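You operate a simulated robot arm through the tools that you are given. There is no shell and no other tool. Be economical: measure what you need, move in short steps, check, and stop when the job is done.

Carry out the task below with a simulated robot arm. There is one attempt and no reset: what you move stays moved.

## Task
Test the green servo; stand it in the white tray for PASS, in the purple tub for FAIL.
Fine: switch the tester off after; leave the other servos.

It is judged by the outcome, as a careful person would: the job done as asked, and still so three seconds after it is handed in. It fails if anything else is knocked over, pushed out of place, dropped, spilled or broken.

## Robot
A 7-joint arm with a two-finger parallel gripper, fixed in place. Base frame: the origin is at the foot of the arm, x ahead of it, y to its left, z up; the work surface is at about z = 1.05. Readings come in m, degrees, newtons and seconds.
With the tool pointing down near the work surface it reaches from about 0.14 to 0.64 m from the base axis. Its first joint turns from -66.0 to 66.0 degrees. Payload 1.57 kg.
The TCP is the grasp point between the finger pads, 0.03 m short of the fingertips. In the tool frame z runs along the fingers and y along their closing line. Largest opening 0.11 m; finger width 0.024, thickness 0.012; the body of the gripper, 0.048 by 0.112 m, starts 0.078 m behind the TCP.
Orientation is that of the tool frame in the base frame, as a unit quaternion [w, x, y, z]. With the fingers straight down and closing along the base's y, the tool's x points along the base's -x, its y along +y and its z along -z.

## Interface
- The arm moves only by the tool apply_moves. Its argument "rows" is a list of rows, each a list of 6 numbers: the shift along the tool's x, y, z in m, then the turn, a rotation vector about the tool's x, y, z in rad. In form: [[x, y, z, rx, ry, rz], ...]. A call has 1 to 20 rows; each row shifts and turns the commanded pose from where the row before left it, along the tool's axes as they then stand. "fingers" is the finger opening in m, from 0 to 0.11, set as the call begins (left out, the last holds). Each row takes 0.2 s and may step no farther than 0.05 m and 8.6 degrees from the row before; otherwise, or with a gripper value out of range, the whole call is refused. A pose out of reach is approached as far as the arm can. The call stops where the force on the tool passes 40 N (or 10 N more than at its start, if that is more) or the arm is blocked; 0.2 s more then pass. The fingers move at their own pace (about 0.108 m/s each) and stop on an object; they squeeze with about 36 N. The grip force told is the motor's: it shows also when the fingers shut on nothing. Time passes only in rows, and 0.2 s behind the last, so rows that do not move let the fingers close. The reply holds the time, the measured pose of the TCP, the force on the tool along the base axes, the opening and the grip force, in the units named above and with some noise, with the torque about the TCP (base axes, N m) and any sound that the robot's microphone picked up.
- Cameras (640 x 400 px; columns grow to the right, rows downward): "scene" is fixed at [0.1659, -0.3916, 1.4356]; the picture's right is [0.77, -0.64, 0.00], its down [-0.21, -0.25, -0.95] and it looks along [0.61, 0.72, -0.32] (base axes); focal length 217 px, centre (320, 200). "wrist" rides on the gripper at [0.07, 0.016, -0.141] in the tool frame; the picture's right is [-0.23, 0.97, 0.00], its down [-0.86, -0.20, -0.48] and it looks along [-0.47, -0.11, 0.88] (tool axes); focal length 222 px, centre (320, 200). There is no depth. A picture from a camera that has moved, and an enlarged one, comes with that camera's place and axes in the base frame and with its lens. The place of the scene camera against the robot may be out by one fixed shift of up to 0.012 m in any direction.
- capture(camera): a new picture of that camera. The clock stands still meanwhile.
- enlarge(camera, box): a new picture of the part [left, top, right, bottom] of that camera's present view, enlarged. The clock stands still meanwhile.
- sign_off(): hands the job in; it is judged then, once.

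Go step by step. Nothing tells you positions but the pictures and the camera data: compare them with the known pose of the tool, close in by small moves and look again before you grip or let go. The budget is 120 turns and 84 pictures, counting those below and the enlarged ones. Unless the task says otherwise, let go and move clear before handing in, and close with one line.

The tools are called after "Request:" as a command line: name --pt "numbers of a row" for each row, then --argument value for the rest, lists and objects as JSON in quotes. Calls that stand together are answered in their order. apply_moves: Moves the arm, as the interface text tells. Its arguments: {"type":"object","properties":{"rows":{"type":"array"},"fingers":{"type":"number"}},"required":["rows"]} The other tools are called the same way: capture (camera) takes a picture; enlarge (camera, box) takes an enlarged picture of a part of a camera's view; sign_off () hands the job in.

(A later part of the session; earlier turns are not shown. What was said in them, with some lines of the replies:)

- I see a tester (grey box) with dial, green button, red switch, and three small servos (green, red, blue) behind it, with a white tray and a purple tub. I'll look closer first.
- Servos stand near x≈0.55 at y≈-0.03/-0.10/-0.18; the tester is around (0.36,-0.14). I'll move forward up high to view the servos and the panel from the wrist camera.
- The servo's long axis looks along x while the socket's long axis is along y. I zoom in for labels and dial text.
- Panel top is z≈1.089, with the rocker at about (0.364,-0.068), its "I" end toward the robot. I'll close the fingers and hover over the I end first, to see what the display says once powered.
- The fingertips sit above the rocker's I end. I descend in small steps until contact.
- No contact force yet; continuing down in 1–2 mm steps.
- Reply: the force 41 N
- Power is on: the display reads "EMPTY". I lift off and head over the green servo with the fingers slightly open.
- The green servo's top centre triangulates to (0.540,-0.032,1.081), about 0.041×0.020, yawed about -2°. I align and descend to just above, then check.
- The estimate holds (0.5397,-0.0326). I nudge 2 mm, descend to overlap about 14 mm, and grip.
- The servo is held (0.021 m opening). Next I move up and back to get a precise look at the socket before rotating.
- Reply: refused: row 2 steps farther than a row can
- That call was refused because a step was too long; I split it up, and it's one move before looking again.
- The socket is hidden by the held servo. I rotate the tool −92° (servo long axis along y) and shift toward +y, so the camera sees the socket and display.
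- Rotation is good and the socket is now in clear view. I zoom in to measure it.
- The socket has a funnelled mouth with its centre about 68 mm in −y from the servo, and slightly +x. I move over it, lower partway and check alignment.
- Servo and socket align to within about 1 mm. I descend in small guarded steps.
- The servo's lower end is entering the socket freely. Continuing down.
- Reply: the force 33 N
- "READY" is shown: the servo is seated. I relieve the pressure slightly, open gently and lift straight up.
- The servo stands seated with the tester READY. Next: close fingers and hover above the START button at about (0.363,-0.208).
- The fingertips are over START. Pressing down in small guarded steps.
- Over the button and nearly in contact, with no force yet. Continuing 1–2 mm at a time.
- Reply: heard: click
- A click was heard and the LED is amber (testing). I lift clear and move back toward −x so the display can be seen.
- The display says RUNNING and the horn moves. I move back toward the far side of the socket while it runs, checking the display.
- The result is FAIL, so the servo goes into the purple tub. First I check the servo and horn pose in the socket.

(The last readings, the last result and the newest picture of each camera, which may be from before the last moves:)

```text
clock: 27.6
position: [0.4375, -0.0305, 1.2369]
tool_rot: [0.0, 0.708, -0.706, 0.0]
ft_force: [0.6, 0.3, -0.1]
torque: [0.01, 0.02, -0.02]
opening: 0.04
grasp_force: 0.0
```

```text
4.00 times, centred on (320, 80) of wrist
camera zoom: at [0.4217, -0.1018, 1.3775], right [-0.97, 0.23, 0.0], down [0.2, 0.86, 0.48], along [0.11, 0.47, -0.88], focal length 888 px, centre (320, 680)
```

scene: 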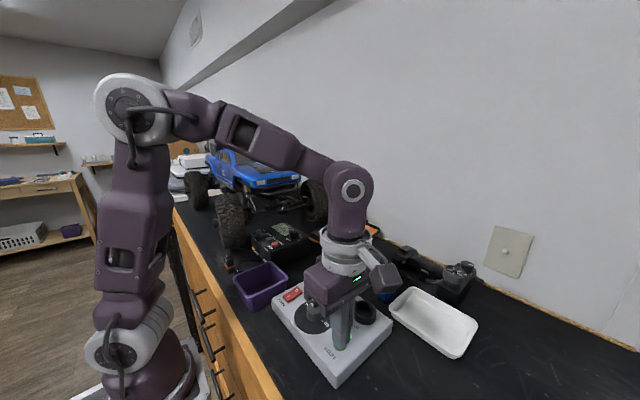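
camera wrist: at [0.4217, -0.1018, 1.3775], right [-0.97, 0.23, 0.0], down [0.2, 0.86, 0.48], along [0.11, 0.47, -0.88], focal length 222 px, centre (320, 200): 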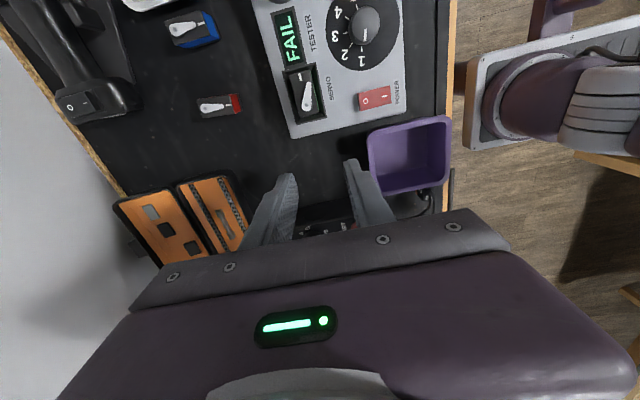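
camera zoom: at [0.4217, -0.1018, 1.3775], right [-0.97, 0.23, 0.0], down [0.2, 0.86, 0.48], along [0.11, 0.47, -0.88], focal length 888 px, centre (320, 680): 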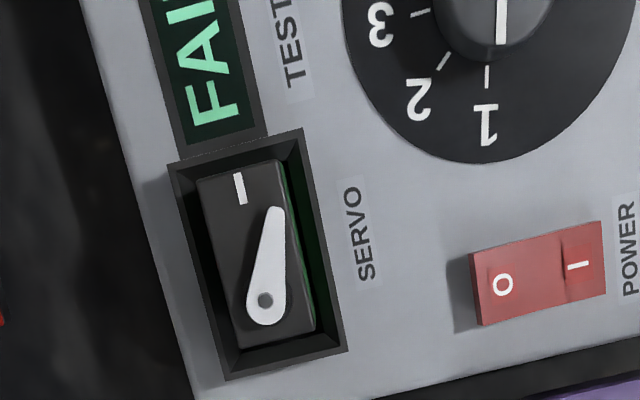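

The servo sits squarely and the horn is within its width. I go back to the recorded release pose and re-grip.

Request:
apply_moves --fingers 0.03 --pt "0.03 -0.003 0 0 0 0" --pt "0.0265 0 0 0 0 0" --pt "0 0 0.04 0 0 0" --pt "0 0 0.02 0 0 0" --pt "0 0 0 0 0 0"

Request:
enlarge --camera "wrist" --box '[270, 110, 380, 220]'

```text
clock: 28.8
position: [0.441, -0.0861, 1.1749]
tool_rot: [0.0, 0.707, -0.707, 0.001]
ft_force: [-0.1, 0.4, -0.5]
torque: [0.0, 0.02, 0.03]
opening: 0.03
grasp_force: 0.0
```

```text
3.64 times, centred on (325, 165) of wrist
camera zoom: at [0.4239, -0.158, 1.317], right [-0.97, 0.23, 0.0], down [0.2, 0.86, 0.48], along [0.11, 0.47, -0.88], focal length 808 px, centre (302, 327)
```

zoom: 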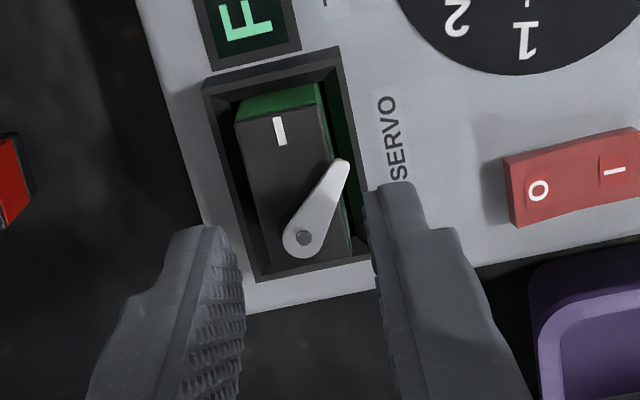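

The horn has swung outward over the −x side. I check whether it is still moving and what the display says.

Request:
apply_moves --pt "0 0 0 0 0 0" --pt "0 0 0 0 0 0" --pt "0 0 0 0 0 0"

Request:
enlarge --camera "wrist" --box '[250, 80, 380, 220]'

```text
clock: 29.6
position: [0.4408, -0.087, 1.1757]
tool_rot: [0.0, 0.707, -0.707, 0.0]
ft_force: [0.2, 0.4, 0.6]
torque: [0.01, 0.02, 0.01]
opening: 0.0298
grasp_force: 0.0
```

```text
2.86 times, centred on (315, 150) of wrist
camera zoom: at [0.4239, -0.158, 1.3172], right [-0.97, 0.23, 0.0], down [0.2, 0.86, 0.48], along [0.11, 0.47, -0.88], focal length 635 px, centre (334, 343)
```

zoom: 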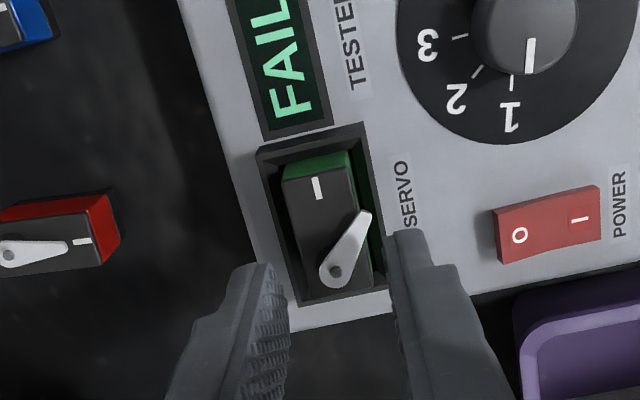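

The horn has parked at an angle overhanging the −x side, where a finger would hit it. I'll instead grip the servo by its short ends: raise, rotate back +90°, open to 0.055.

Request:
apply_moves --fingers 0.055 --pt "0 0 -0.03 0 0 0" --pt "0 0 -0.03 0 0 0" --pt "0 0 0 0 0 0.1428" --pt "0 0 0 0 0 0.1428" --pt "0 0 0 0 0 0.1428" --pt "0 0 0 0 0 0.1428" --pt "0 0 0 0 0 0.1428" --pt "0 0 0 0 0 0.1428" --pt "0 0 0 0 0 0.1428" --pt "0 0 0 0 0 0.1428" --pt "0 0 0 0 0 0.1428" --pt "0 0 0 0 0 0.1428" --pt "0 0 0 0 0 0.1428" --pt "0 0 0 0 0 0"

Request:
capture --camera "wrist"

Request:
enlarge --camera "wrist" --box '[260, 90, 400, 220]'

```text
clock: 32.6
position: [0.4416, -0.0874, 1.2365]
tool_rot: [-0.001, 0.0, 1.0, 0.0]
ft_force: [0.8, -0.5, 0.0]
torque: [-0.03, -0.05, -0.01]
opening: 0.0549
grasp_force: 0.2
```

```text
35 pictures are left
camera wrist: at [0.3718, -0.0718, 1.3772], right [0.23, 0.97, 0.0], down [0.86, -0.2, 0.48], along [0.47, -0.11, -0.88], focal length 222 px, centre (320, 200)
```

wrist: 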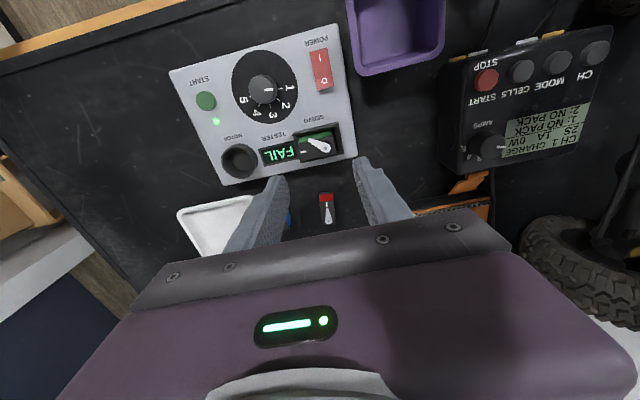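

```text
3.08 times, centred on (330, 155) of wrist
camera zoom: at [0.3718, -0.0718, 1.3772], right [0.23, 0.97, 0.0], down [0.86, -0.2, 0.48], along [0.47, -0.11, -0.88], focal length 684 px, centre (289, 338)
```

zoom: 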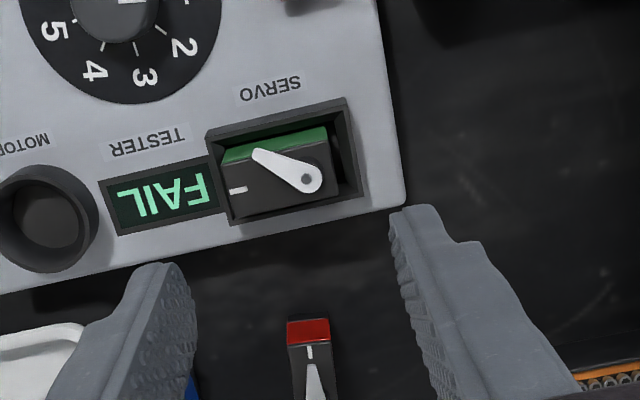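

The servo centre is about (0.4405,-0.090) with its ends free of the horn. I shift slightly and descend, stopping just above for a check.

Request:
apply_moves --pt "0.001 -0.0026 0.03 0 0 0" --pt "0 0 0.04 0 0 0" --pt "0 0 0.02 0 0 0" --pt "0 0 0 0 0 0"

Request:
enlarge --camera "scene" --box '[290, 220, 390, 320]'

Request:
enlarge --camera "wrist" --box '[260, 110, 400, 220]'

```text
clock: 33.6
position: [0.4407, -0.0883, 1.1455]
tool_rot: [0.001, -0.001, 1.0, 0.0]
ft_force: [0.1, -0.7, -0.2]
torque: [0.0, -0.04, 0.02]
opening: 0.0551
grasp_force: 0.0
```

```text
4.00 times, centred on (340, 270) of scene
camera zoom: at [0.1659, -0.3916, 1.4356], right [0.77, -0.64, 0.0], down [-0.21, -0.25, -0.95], along [0.61, 0.72, -0.32], focal length 867 px, centre (240, -80)
```

zoom: 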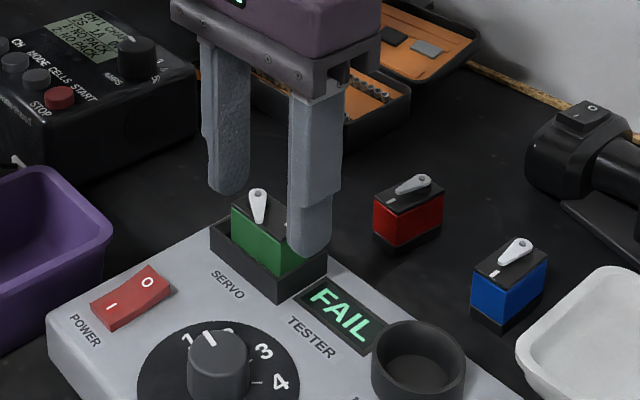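

```text
3.64 times, centred on (330, 165) of wrist
camera zoom: at [0.3704, -0.0742, 1.2866], right [0.23, 0.97, 0.0], down [0.86, -0.2, 0.48], along [0.47, -0.11, -0.88], focal length 808 px, centre (284, 327)
```

zoom: 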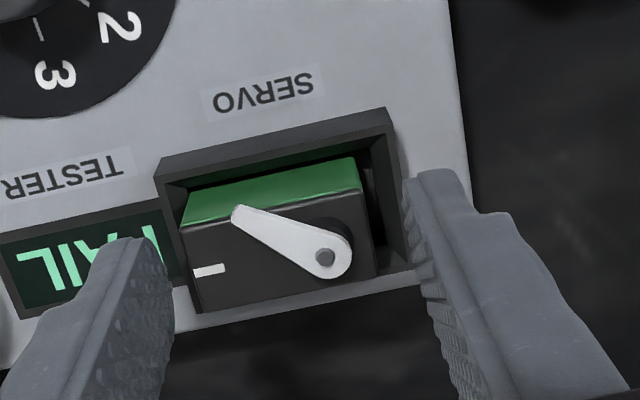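

Fine alignment: the servo sits about 3–4 mm toward −y of the TCP. I shift, descend and close.

Request:
apply_moves --pt "-0.001 -0.003 0.006 0 0 0" --pt "0 0 0.004 0 0 0" --pt "0 0 0.002 0 0 0" --pt "0 0 0.0015 0 0 0"

Request:
enlarge --camera "scene" --box '[290, 220, 390, 320]'

```text
clock: 34.6
position: [0.4431, -0.0917, 1.1319]
tool_rot: [0.001, -0.001, 1.0, 0.0]
ft_force: [0.2, 0.1, -0.6]
torque: [0.0, -0.01, 0.0]
opening: 0.0551
grasp_force: 0.1
```

```text
4.00 times, centred on (340, 270) of scene
camera zoom: at [0.1659, -0.3916, 1.4356], right [0.77, -0.64, 0.0], down [-0.21, -0.25, -0.95], along [0.61, 0.72, -0.32], focal length 867 px, centre (240, -80)
```

zoom: 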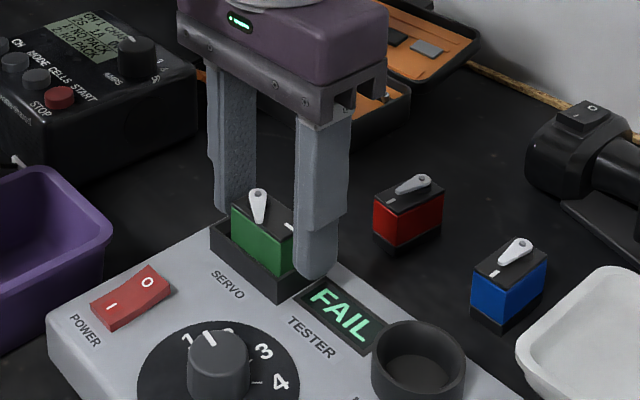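

Good: fingers straddle the ends above the rim. Close, then lift gently.

Request:
apply_moves --fingers 0 --pt "0 0 0 0 0 0" --pt "0 0 0 0 0 0" --pt "0 0 0 0 0 0" --pt "0 0 -0.005 0 0 0" --pt "0 0 -0.01 0 0 0" --pt "0 0 -0.03 0 0 0" --pt "0 0 -0.04 0 0 0" --pt "0 0 0 0 0 0"

Request:
enlarge --camera "scene" --box '[230, 190, 400, 330]'

Request:
capture --camera "wrist"

```text
clock: 36.4
position: [0.4409, -0.094, 1.2183]
tool_rot: [0.001, -0.001, 1.0, 0.0]
ft_force: [-0.2, -0.2, -0.3]
torque: [-0.02, -0.01, -0.02]
opening: 0.0409
grasp_force: 35.3
```

```text
2.86 times, centred on (315, 260) of scene
camera zoom: at [0.1659, -0.3916, 1.4356], right [0.77, -0.64, 0.0], down [-0.21, -0.25, -0.95], along [0.61, 0.72, -0.32], focal length 619 px, centre (334, 29)
```

zoom: 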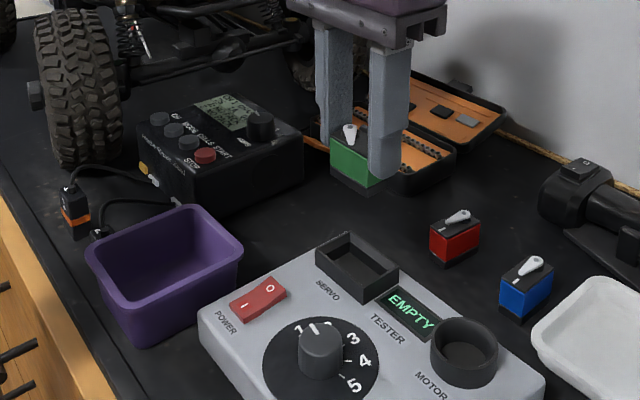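

```text
29 pictures are left
camera wrist: at [0.3713, -0.0784, 1.3608], right [0.23, 0.97, 0.0], down [0.86, -0.2, 0.48], along [0.47, -0.11, -0.88], focal length 222 px, centre (320, 200)
```

wrist: 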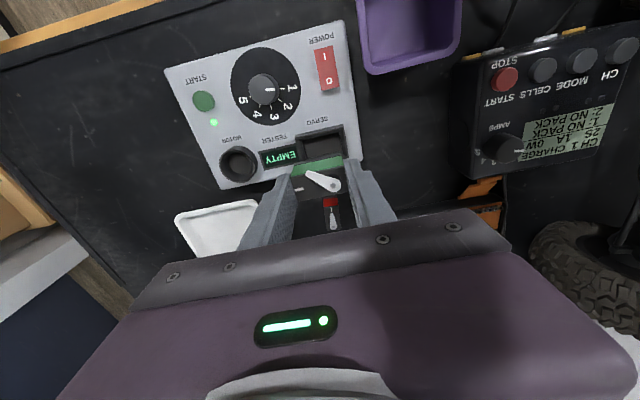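

Servo is in hand by its ends. I move up and toward the tub to measure it.

Request:
apply_moves --pt "0.03 0.025 -0.025 0 0 0" --pt "0.03 0.025 -0.025 0 0 0" --pt "0.02 0.01 0 0 0 0" --pt "0 0 0 0 0 0"

Request:
capture --camera "wrist"

Request:
enlarge --camera "wrist" --box '[300, 10, 460, 150]'

```text
clock: 37.4
position: [0.3624, -0.0334, 1.2681]
tool_rot: [0.0, -0.002, 1.0, 0.0]
ft_force: [0.3, -0.3, -0.3]
torque: [0.03, 0.03, 0.0]
opening: 0.041
grasp_force: 35.9
```

```text
28 pictures are left
camera wrist: at [0.2918, -0.0177, 1.409], right [0.23, 0.97, 0.0], down [0.86, -0.2, 0.48], along [0.47, -0.11, -0.88], focal length 222 px, centre (320, 200)
```

wrist: 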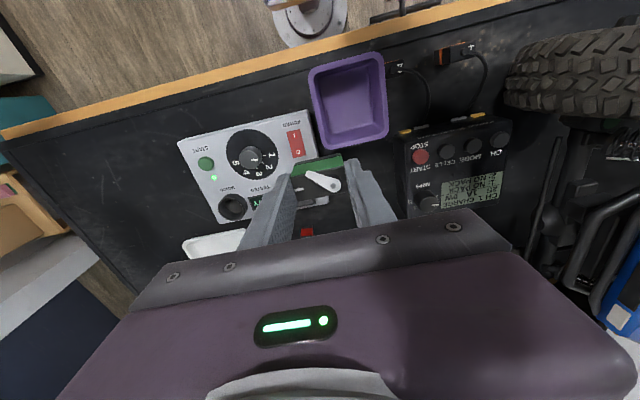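

```text
2.86 times, centred on (380, 80) of wrist
camera zoom: at [0.2918, -0.0177, 1.409], right [0.23, 0.97, 0.0], down [0.86, -0.2, 0.48], along [0.47, -0.11, -0.88], focal length 635 px, centre (149, 543)
```

zoom: 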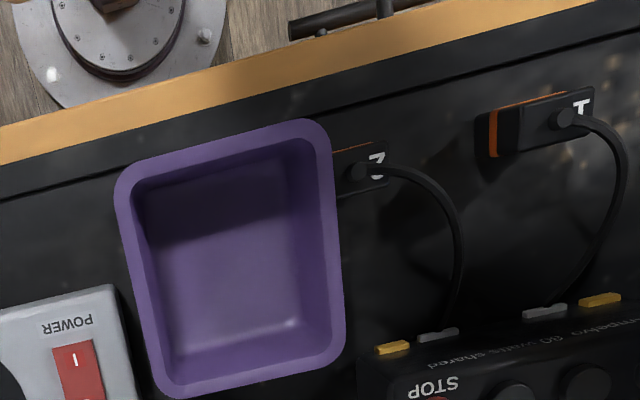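

Tub rim spans about x 0.282–0.378, y −0.032–0.057, centre (0.330, 0.0125). I move above it and check before lowering.

Request:
apply_moves --pt "0.016 0.023 0 0 0 0" --pt "0.0164 0.023 0 0 0 0" --pt "0 0 0.04 0 0 0" --pt "0 0 0.04 0 0 0" --pt "0 0 0 0 0 0"

Request:
capture --camera "wrist"

Request:
enlarge --camera "scene" --box '[210, 210, 340, 330]'

```text
clock: 38.6
position: [0.3296, 0.0132, 1.1885]
tool_rot: [0.0, -0.001, 1.0, 0.0]
ft_force: [-0.2, 0.1, 0.1]
torque: [-0.01, 0.01, -0.01]
opening: 0.0408
grasp_force: 36.2
```

```text
26 pictures are left
camera wrist: at [0.2596, 0.0291, 1.3291], right [0.23, 0.97, 0.0], down [0.86, -0.2, 0.48], along [0.47, -0.11, -0.88], focal length 222 px, centre (320, 200)
```

wrist: 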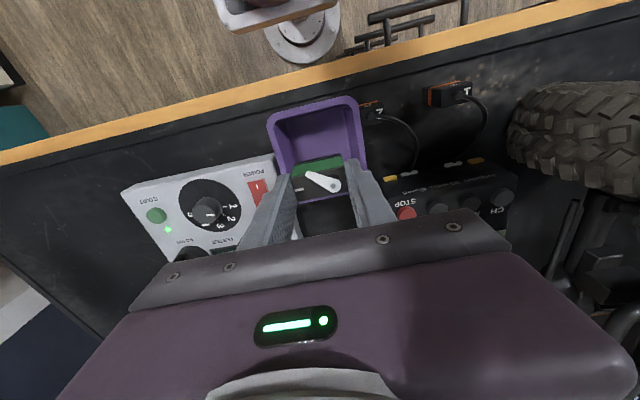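

```text
3.33 times, centred on (275, 270) of scene
camera zoom: at [0.1659, -0.3916, 1.4356], right [0.77, -0.64, 0.0], down [-0.21, -0.25, -0.95], along [0.61, 0.72, -0.32], focal length 722 px, centre (470, -33)
```

zoom: 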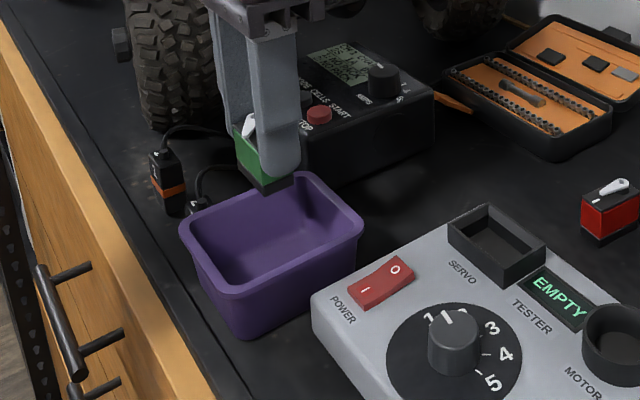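

Everything is centred over the tub. I lower into it with small steps near the floor.

Request:
apply_moves --pt "0 0.001 0.03 0 0 0" --pt "0 0 0.02 0 0 0" --pt "0 0 0.015 0 0 0" --pt "0 0 0.008 0 0 0" --pt "0 0 0.004 0 0 0" --pt "0 0 0 0 0 0"

Request:
enlarge --camera "scene" --box '[210, 210, 340, 330]'

Request:
enlarge --camera "wrist" --box '[240, 90, 400, 230]'

```text
clock: 40.0
position: [0.3296, 0.0131, 1.1091]
tool_rot: [0.0, -0.001, 1.0, 0.0]
ft_force: [0.2, -0.8, -0.9]
torque: [0.04, -0.03, 0.02]
opening: 0.0409
grasp_force: 36.1
```

```text
3.33 times, centred on (275, 270) of scene
camera zoom: at [0.1659, -0.3916, 1.4356], right [0.77, -0.64, 0.0], down [-0.21, -0.25, -0.95], along [0.61, 0.72, -0.32], focal length 722 px, centre (470, -33)
```

zoom: 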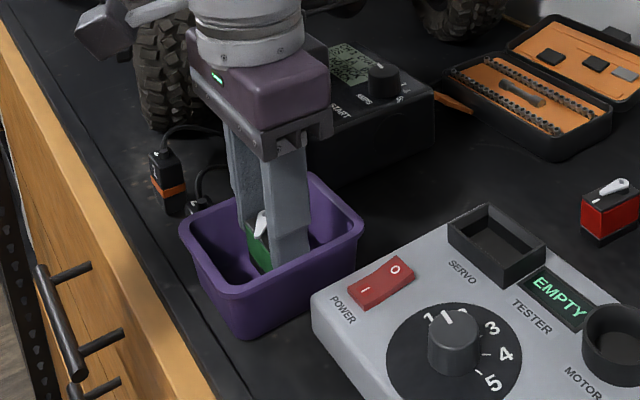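

```text
2.86 times, centred on (320, 160) of wrist
camera zoom: at [0.2597, 0.029, 1.2517], right [0.23, 0.97, 0.0], down [0.86, -0.2, 0.48], along [0.47, -0.11, -0.88], focal length 635 px, centre (320, 314)
```

zoom: 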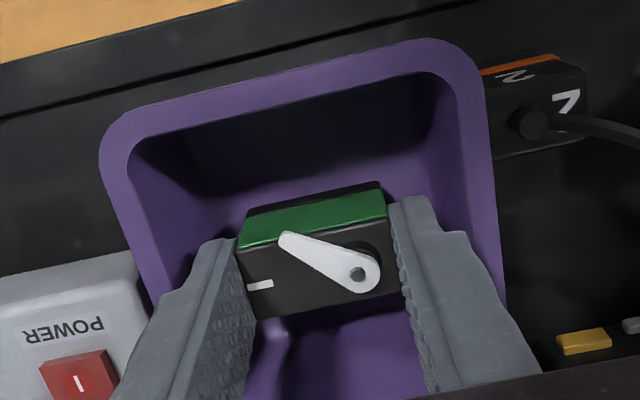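

Well placed between the tub walls. Continuing gently down to floor contact.

Request:
apply_moves --pt "0 0 0.002 0 0 0" --pt "0 0 0.002 0 0 0" --pt "0 0 0.002 0 0 0" --pt "0 0 0.001 0 0 0" --pt "0 0 0.001 0 0 0"

```text
clock: 41.2
position: [0.3297, 0.0132, 1.1018]
tool_rot: [0.0, -0.001, 1.0, 0.0]
ft_force: [-0.1, 0.1, 0.2]
torque: [-0.01, 0.02, 0.01]
opening: 0.041
grasp_force: 36.0
```

Request:
apply_moves --pt "0 0 0.001 0 0 0" --pt "0 0 0.001 0 0 0" --pt "0 0 0.001 0 0 0"

```text
clock: 42.0
position: [0.3299, 0.014, 1.0986]
tool_rot: [0.001, 0.0, 1.0, 0.0]
ft_force: [-1.0, 0.6, 28.9]
torque: [0.03, 0.04, -0.02]
opening: 0.0409
grasp_force: 35.7
```

Contact with the tub floor. I back off the pressure slightly, open just enough, and lift out.

Request:
apply_moves --pt "0 0 -0.001 0 0 0"

Request:
apply_moves --fingers 0.049 --pt "0 0 0 0 0 0" --pt "0 0 0 0 0 0" --pt "0 0 -0.01 0 0 0" --pt "0 0 -0.03 0 0 0" --pt "0 0 -0.04 0 0 0" --pt "0 0 -0.04 0 0 0" --pt "0 0 0 0 0 0"

Request:
enlarge --camera "scene" --box '[210, 210, 340, 330]'

Request:
capture --camera "wrist"

```text
clock: 42.4
position: [0.3291, 0.0147, 1.0989]
tool_rot: [0.0, 0.0, 1.0, -0.001]
ft_force: [3.4, -0.2, 9.7]
torque: [0.02, -0.21, 0.0]
opening: 0.041
grasp_force: 36.2
```

```text
clock: 44.0
position: [0.3299, 0.0152, 1.2224]
tool_rot: [0.0, -0.001, 1.0, 0.0]
ft_force: [0.1, -0.7, 0.3]
torque: [-0.01, 0.01, 0.06]
opening: 0.0488
grasp_force: 0.1
```

```text
3.33 times, centred on (275, 270) of scene
camera zoom: at [0.1659, -0.3916, 1.4356], right [0.77, -0.64, 0.0], down [-0.21, -0.25, -0.95], along [0.61, 0.72, -0.32], focal length 722 px, centre (470, -33)
```

zoom: 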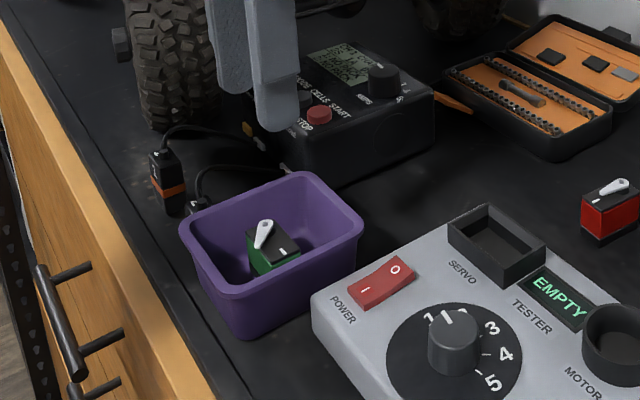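

```text
21 pictures are left
camera wrist: at [0.2593, 0.0292, 1.3633], right [0.23, 0.97, 0.0], down [0.86, -0.2, 0.48], along [0.47, -0.11, -0.88], focal length 222 px, centre (320, 200)
```

wrist: 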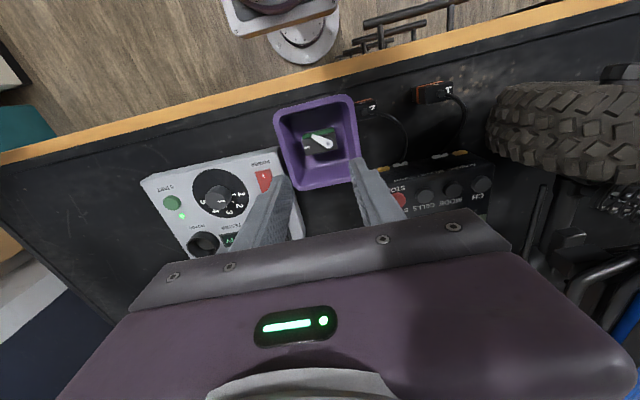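

The servo stands upright in the tub. Now I switch the tester off: close fingers and hover over the O end at (0.379,-0.068).

Request:
apply_moves --fingers 0 --pt "-0.017 -0.028 0 0 0 0" --pt "-0.016 -0.028 0 0 0 0" --pt "-0.016 -0.027 0 0 0 0" --pt "0 0 0.04 0 0 0" --pt "0 0 0.03 0 0 0" --pt "0 0 0 0 0 0"

Request:
enlarge --camera "scene" --box '[250, 240, 380, 340]'

```text
clock: 45.4
position: [0.3796, -0.0694, 1.1492]
tool_rot: [0.0, -0.001, 1.0, -0.001]
ft_force: [0.1, 0.1, 0.3]
torque: [0.01, 0.0, 0.04]
opening: 0.0001
grasp_force: 21.1
```

```text
4.00 times, centred on (315, 290) of scene
camera zoom: at [0.1659, -0.3916, 1.4356], right [0.77, -0.64, 0.0], down [-0.21, -0.25, -0.95], along [0.61, 0.72, -0.32], focal length 867 px, centre (340, -160)
```

zoom: 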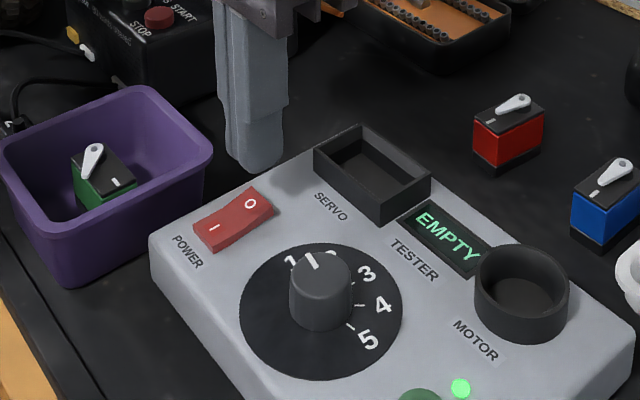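

Request:
apply_moves --pt "0 0 0.012 0 0 0" --pt "0 0 0.006 0 0 0" --pt "0 0 0.003 0 0 0" --pt "0 0 0.002 0 0 0" --pt "0 0 0.002 0 0 0" --pt "0 0 0.002 0 0 0" --pt "0 0 0.001 0 0 0" --pt "0 0 0.001 0 0 0" --pt "0 0 0.001 0 0 0" --pt "0 0 0.001 0 0 0"

Request:
enlarge --camera "scene" --box '[250, 240, 380, 340]'

```text
clock: 47.6
position: [0.3794, -0.068, 1.121]
tool_rot: [0.002, -0.001, 1.0, -0.001]
ft_force: [-1.7, 1.9, 9.3]
torque: [0.05, 0.17, -0.04]
opening: 0.0
grasp_force: 21.3
stopped in row 10: the force on the tool passed its limit at 46 N (the readings are from after the stop); the commanded pose is now the measured one
```

```text
4.00 times, centred on (315, 290) of scene
camera zoom: at [0.1657, -0.3916, 1.4357], right [0.77, -0.64, 0.0], down [-0.21, -0.25, -0.95], along [0.61, 0.72, -0.32], focal length 867 px, centre (340, -160)
```

zoom: 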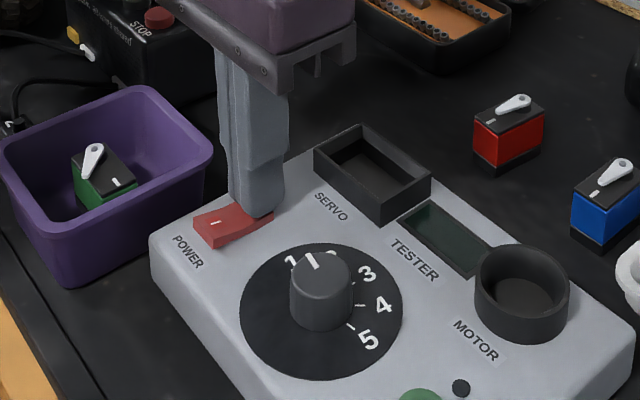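

The display and LED are dark: the tester is off. I lift clear and take a final look.

Request:
apply_moves --pt "0 0 -0.03 0 0 0" --pt "0 0 -0.045 0 0 0" --pt "0 0 -0.045 0 0 0" --pt "0 0 -0.03 0 0 0" --pt "0 0 0 0 0 0"

Request:
enlarge --camera "scene" --box '[220, 220, 490, 390]'

```text
clock: 48.8
position: [0.3788, -0.0691, 1.2712]
tool_rot: [0.002, -0.001, 1.0, 0.0]
ft_force: [-0.6, -0.3, -0.3]
torque: [0.01, 0.03, 0.02]
opening: 0.0002
grasp_force: 21.5
```

```text
2.35 times, centred on (355, 305) of scene
camera zoom: at [0.1659, -0.3916, 1.4356], right [0.77, -0.64, 0.0], down [-0.21, -0.25, -0.95], along [0.61, 0.72, -0.32], focal length 510 px, centre (238, -47)
```

zoom: 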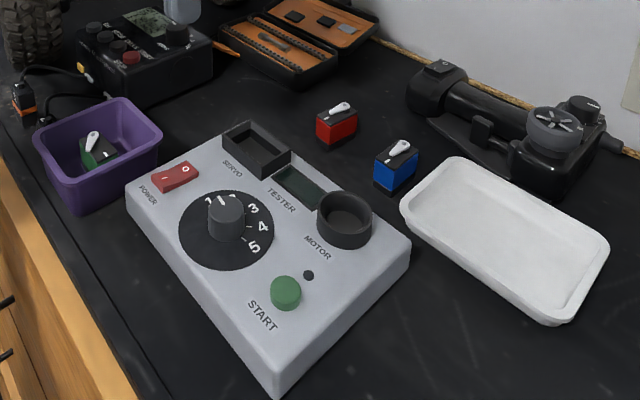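

The final view shows the green servo standing in the purple tub, the tester off, the other servos in place and the arm clear. I'm handing in.

Request:
sign_off

```text
The job is handed in.
```

The green servo tested FAIL with the dial left as found at 1, and now stands in the purple tub; the tester is off and the other servos were not touched.
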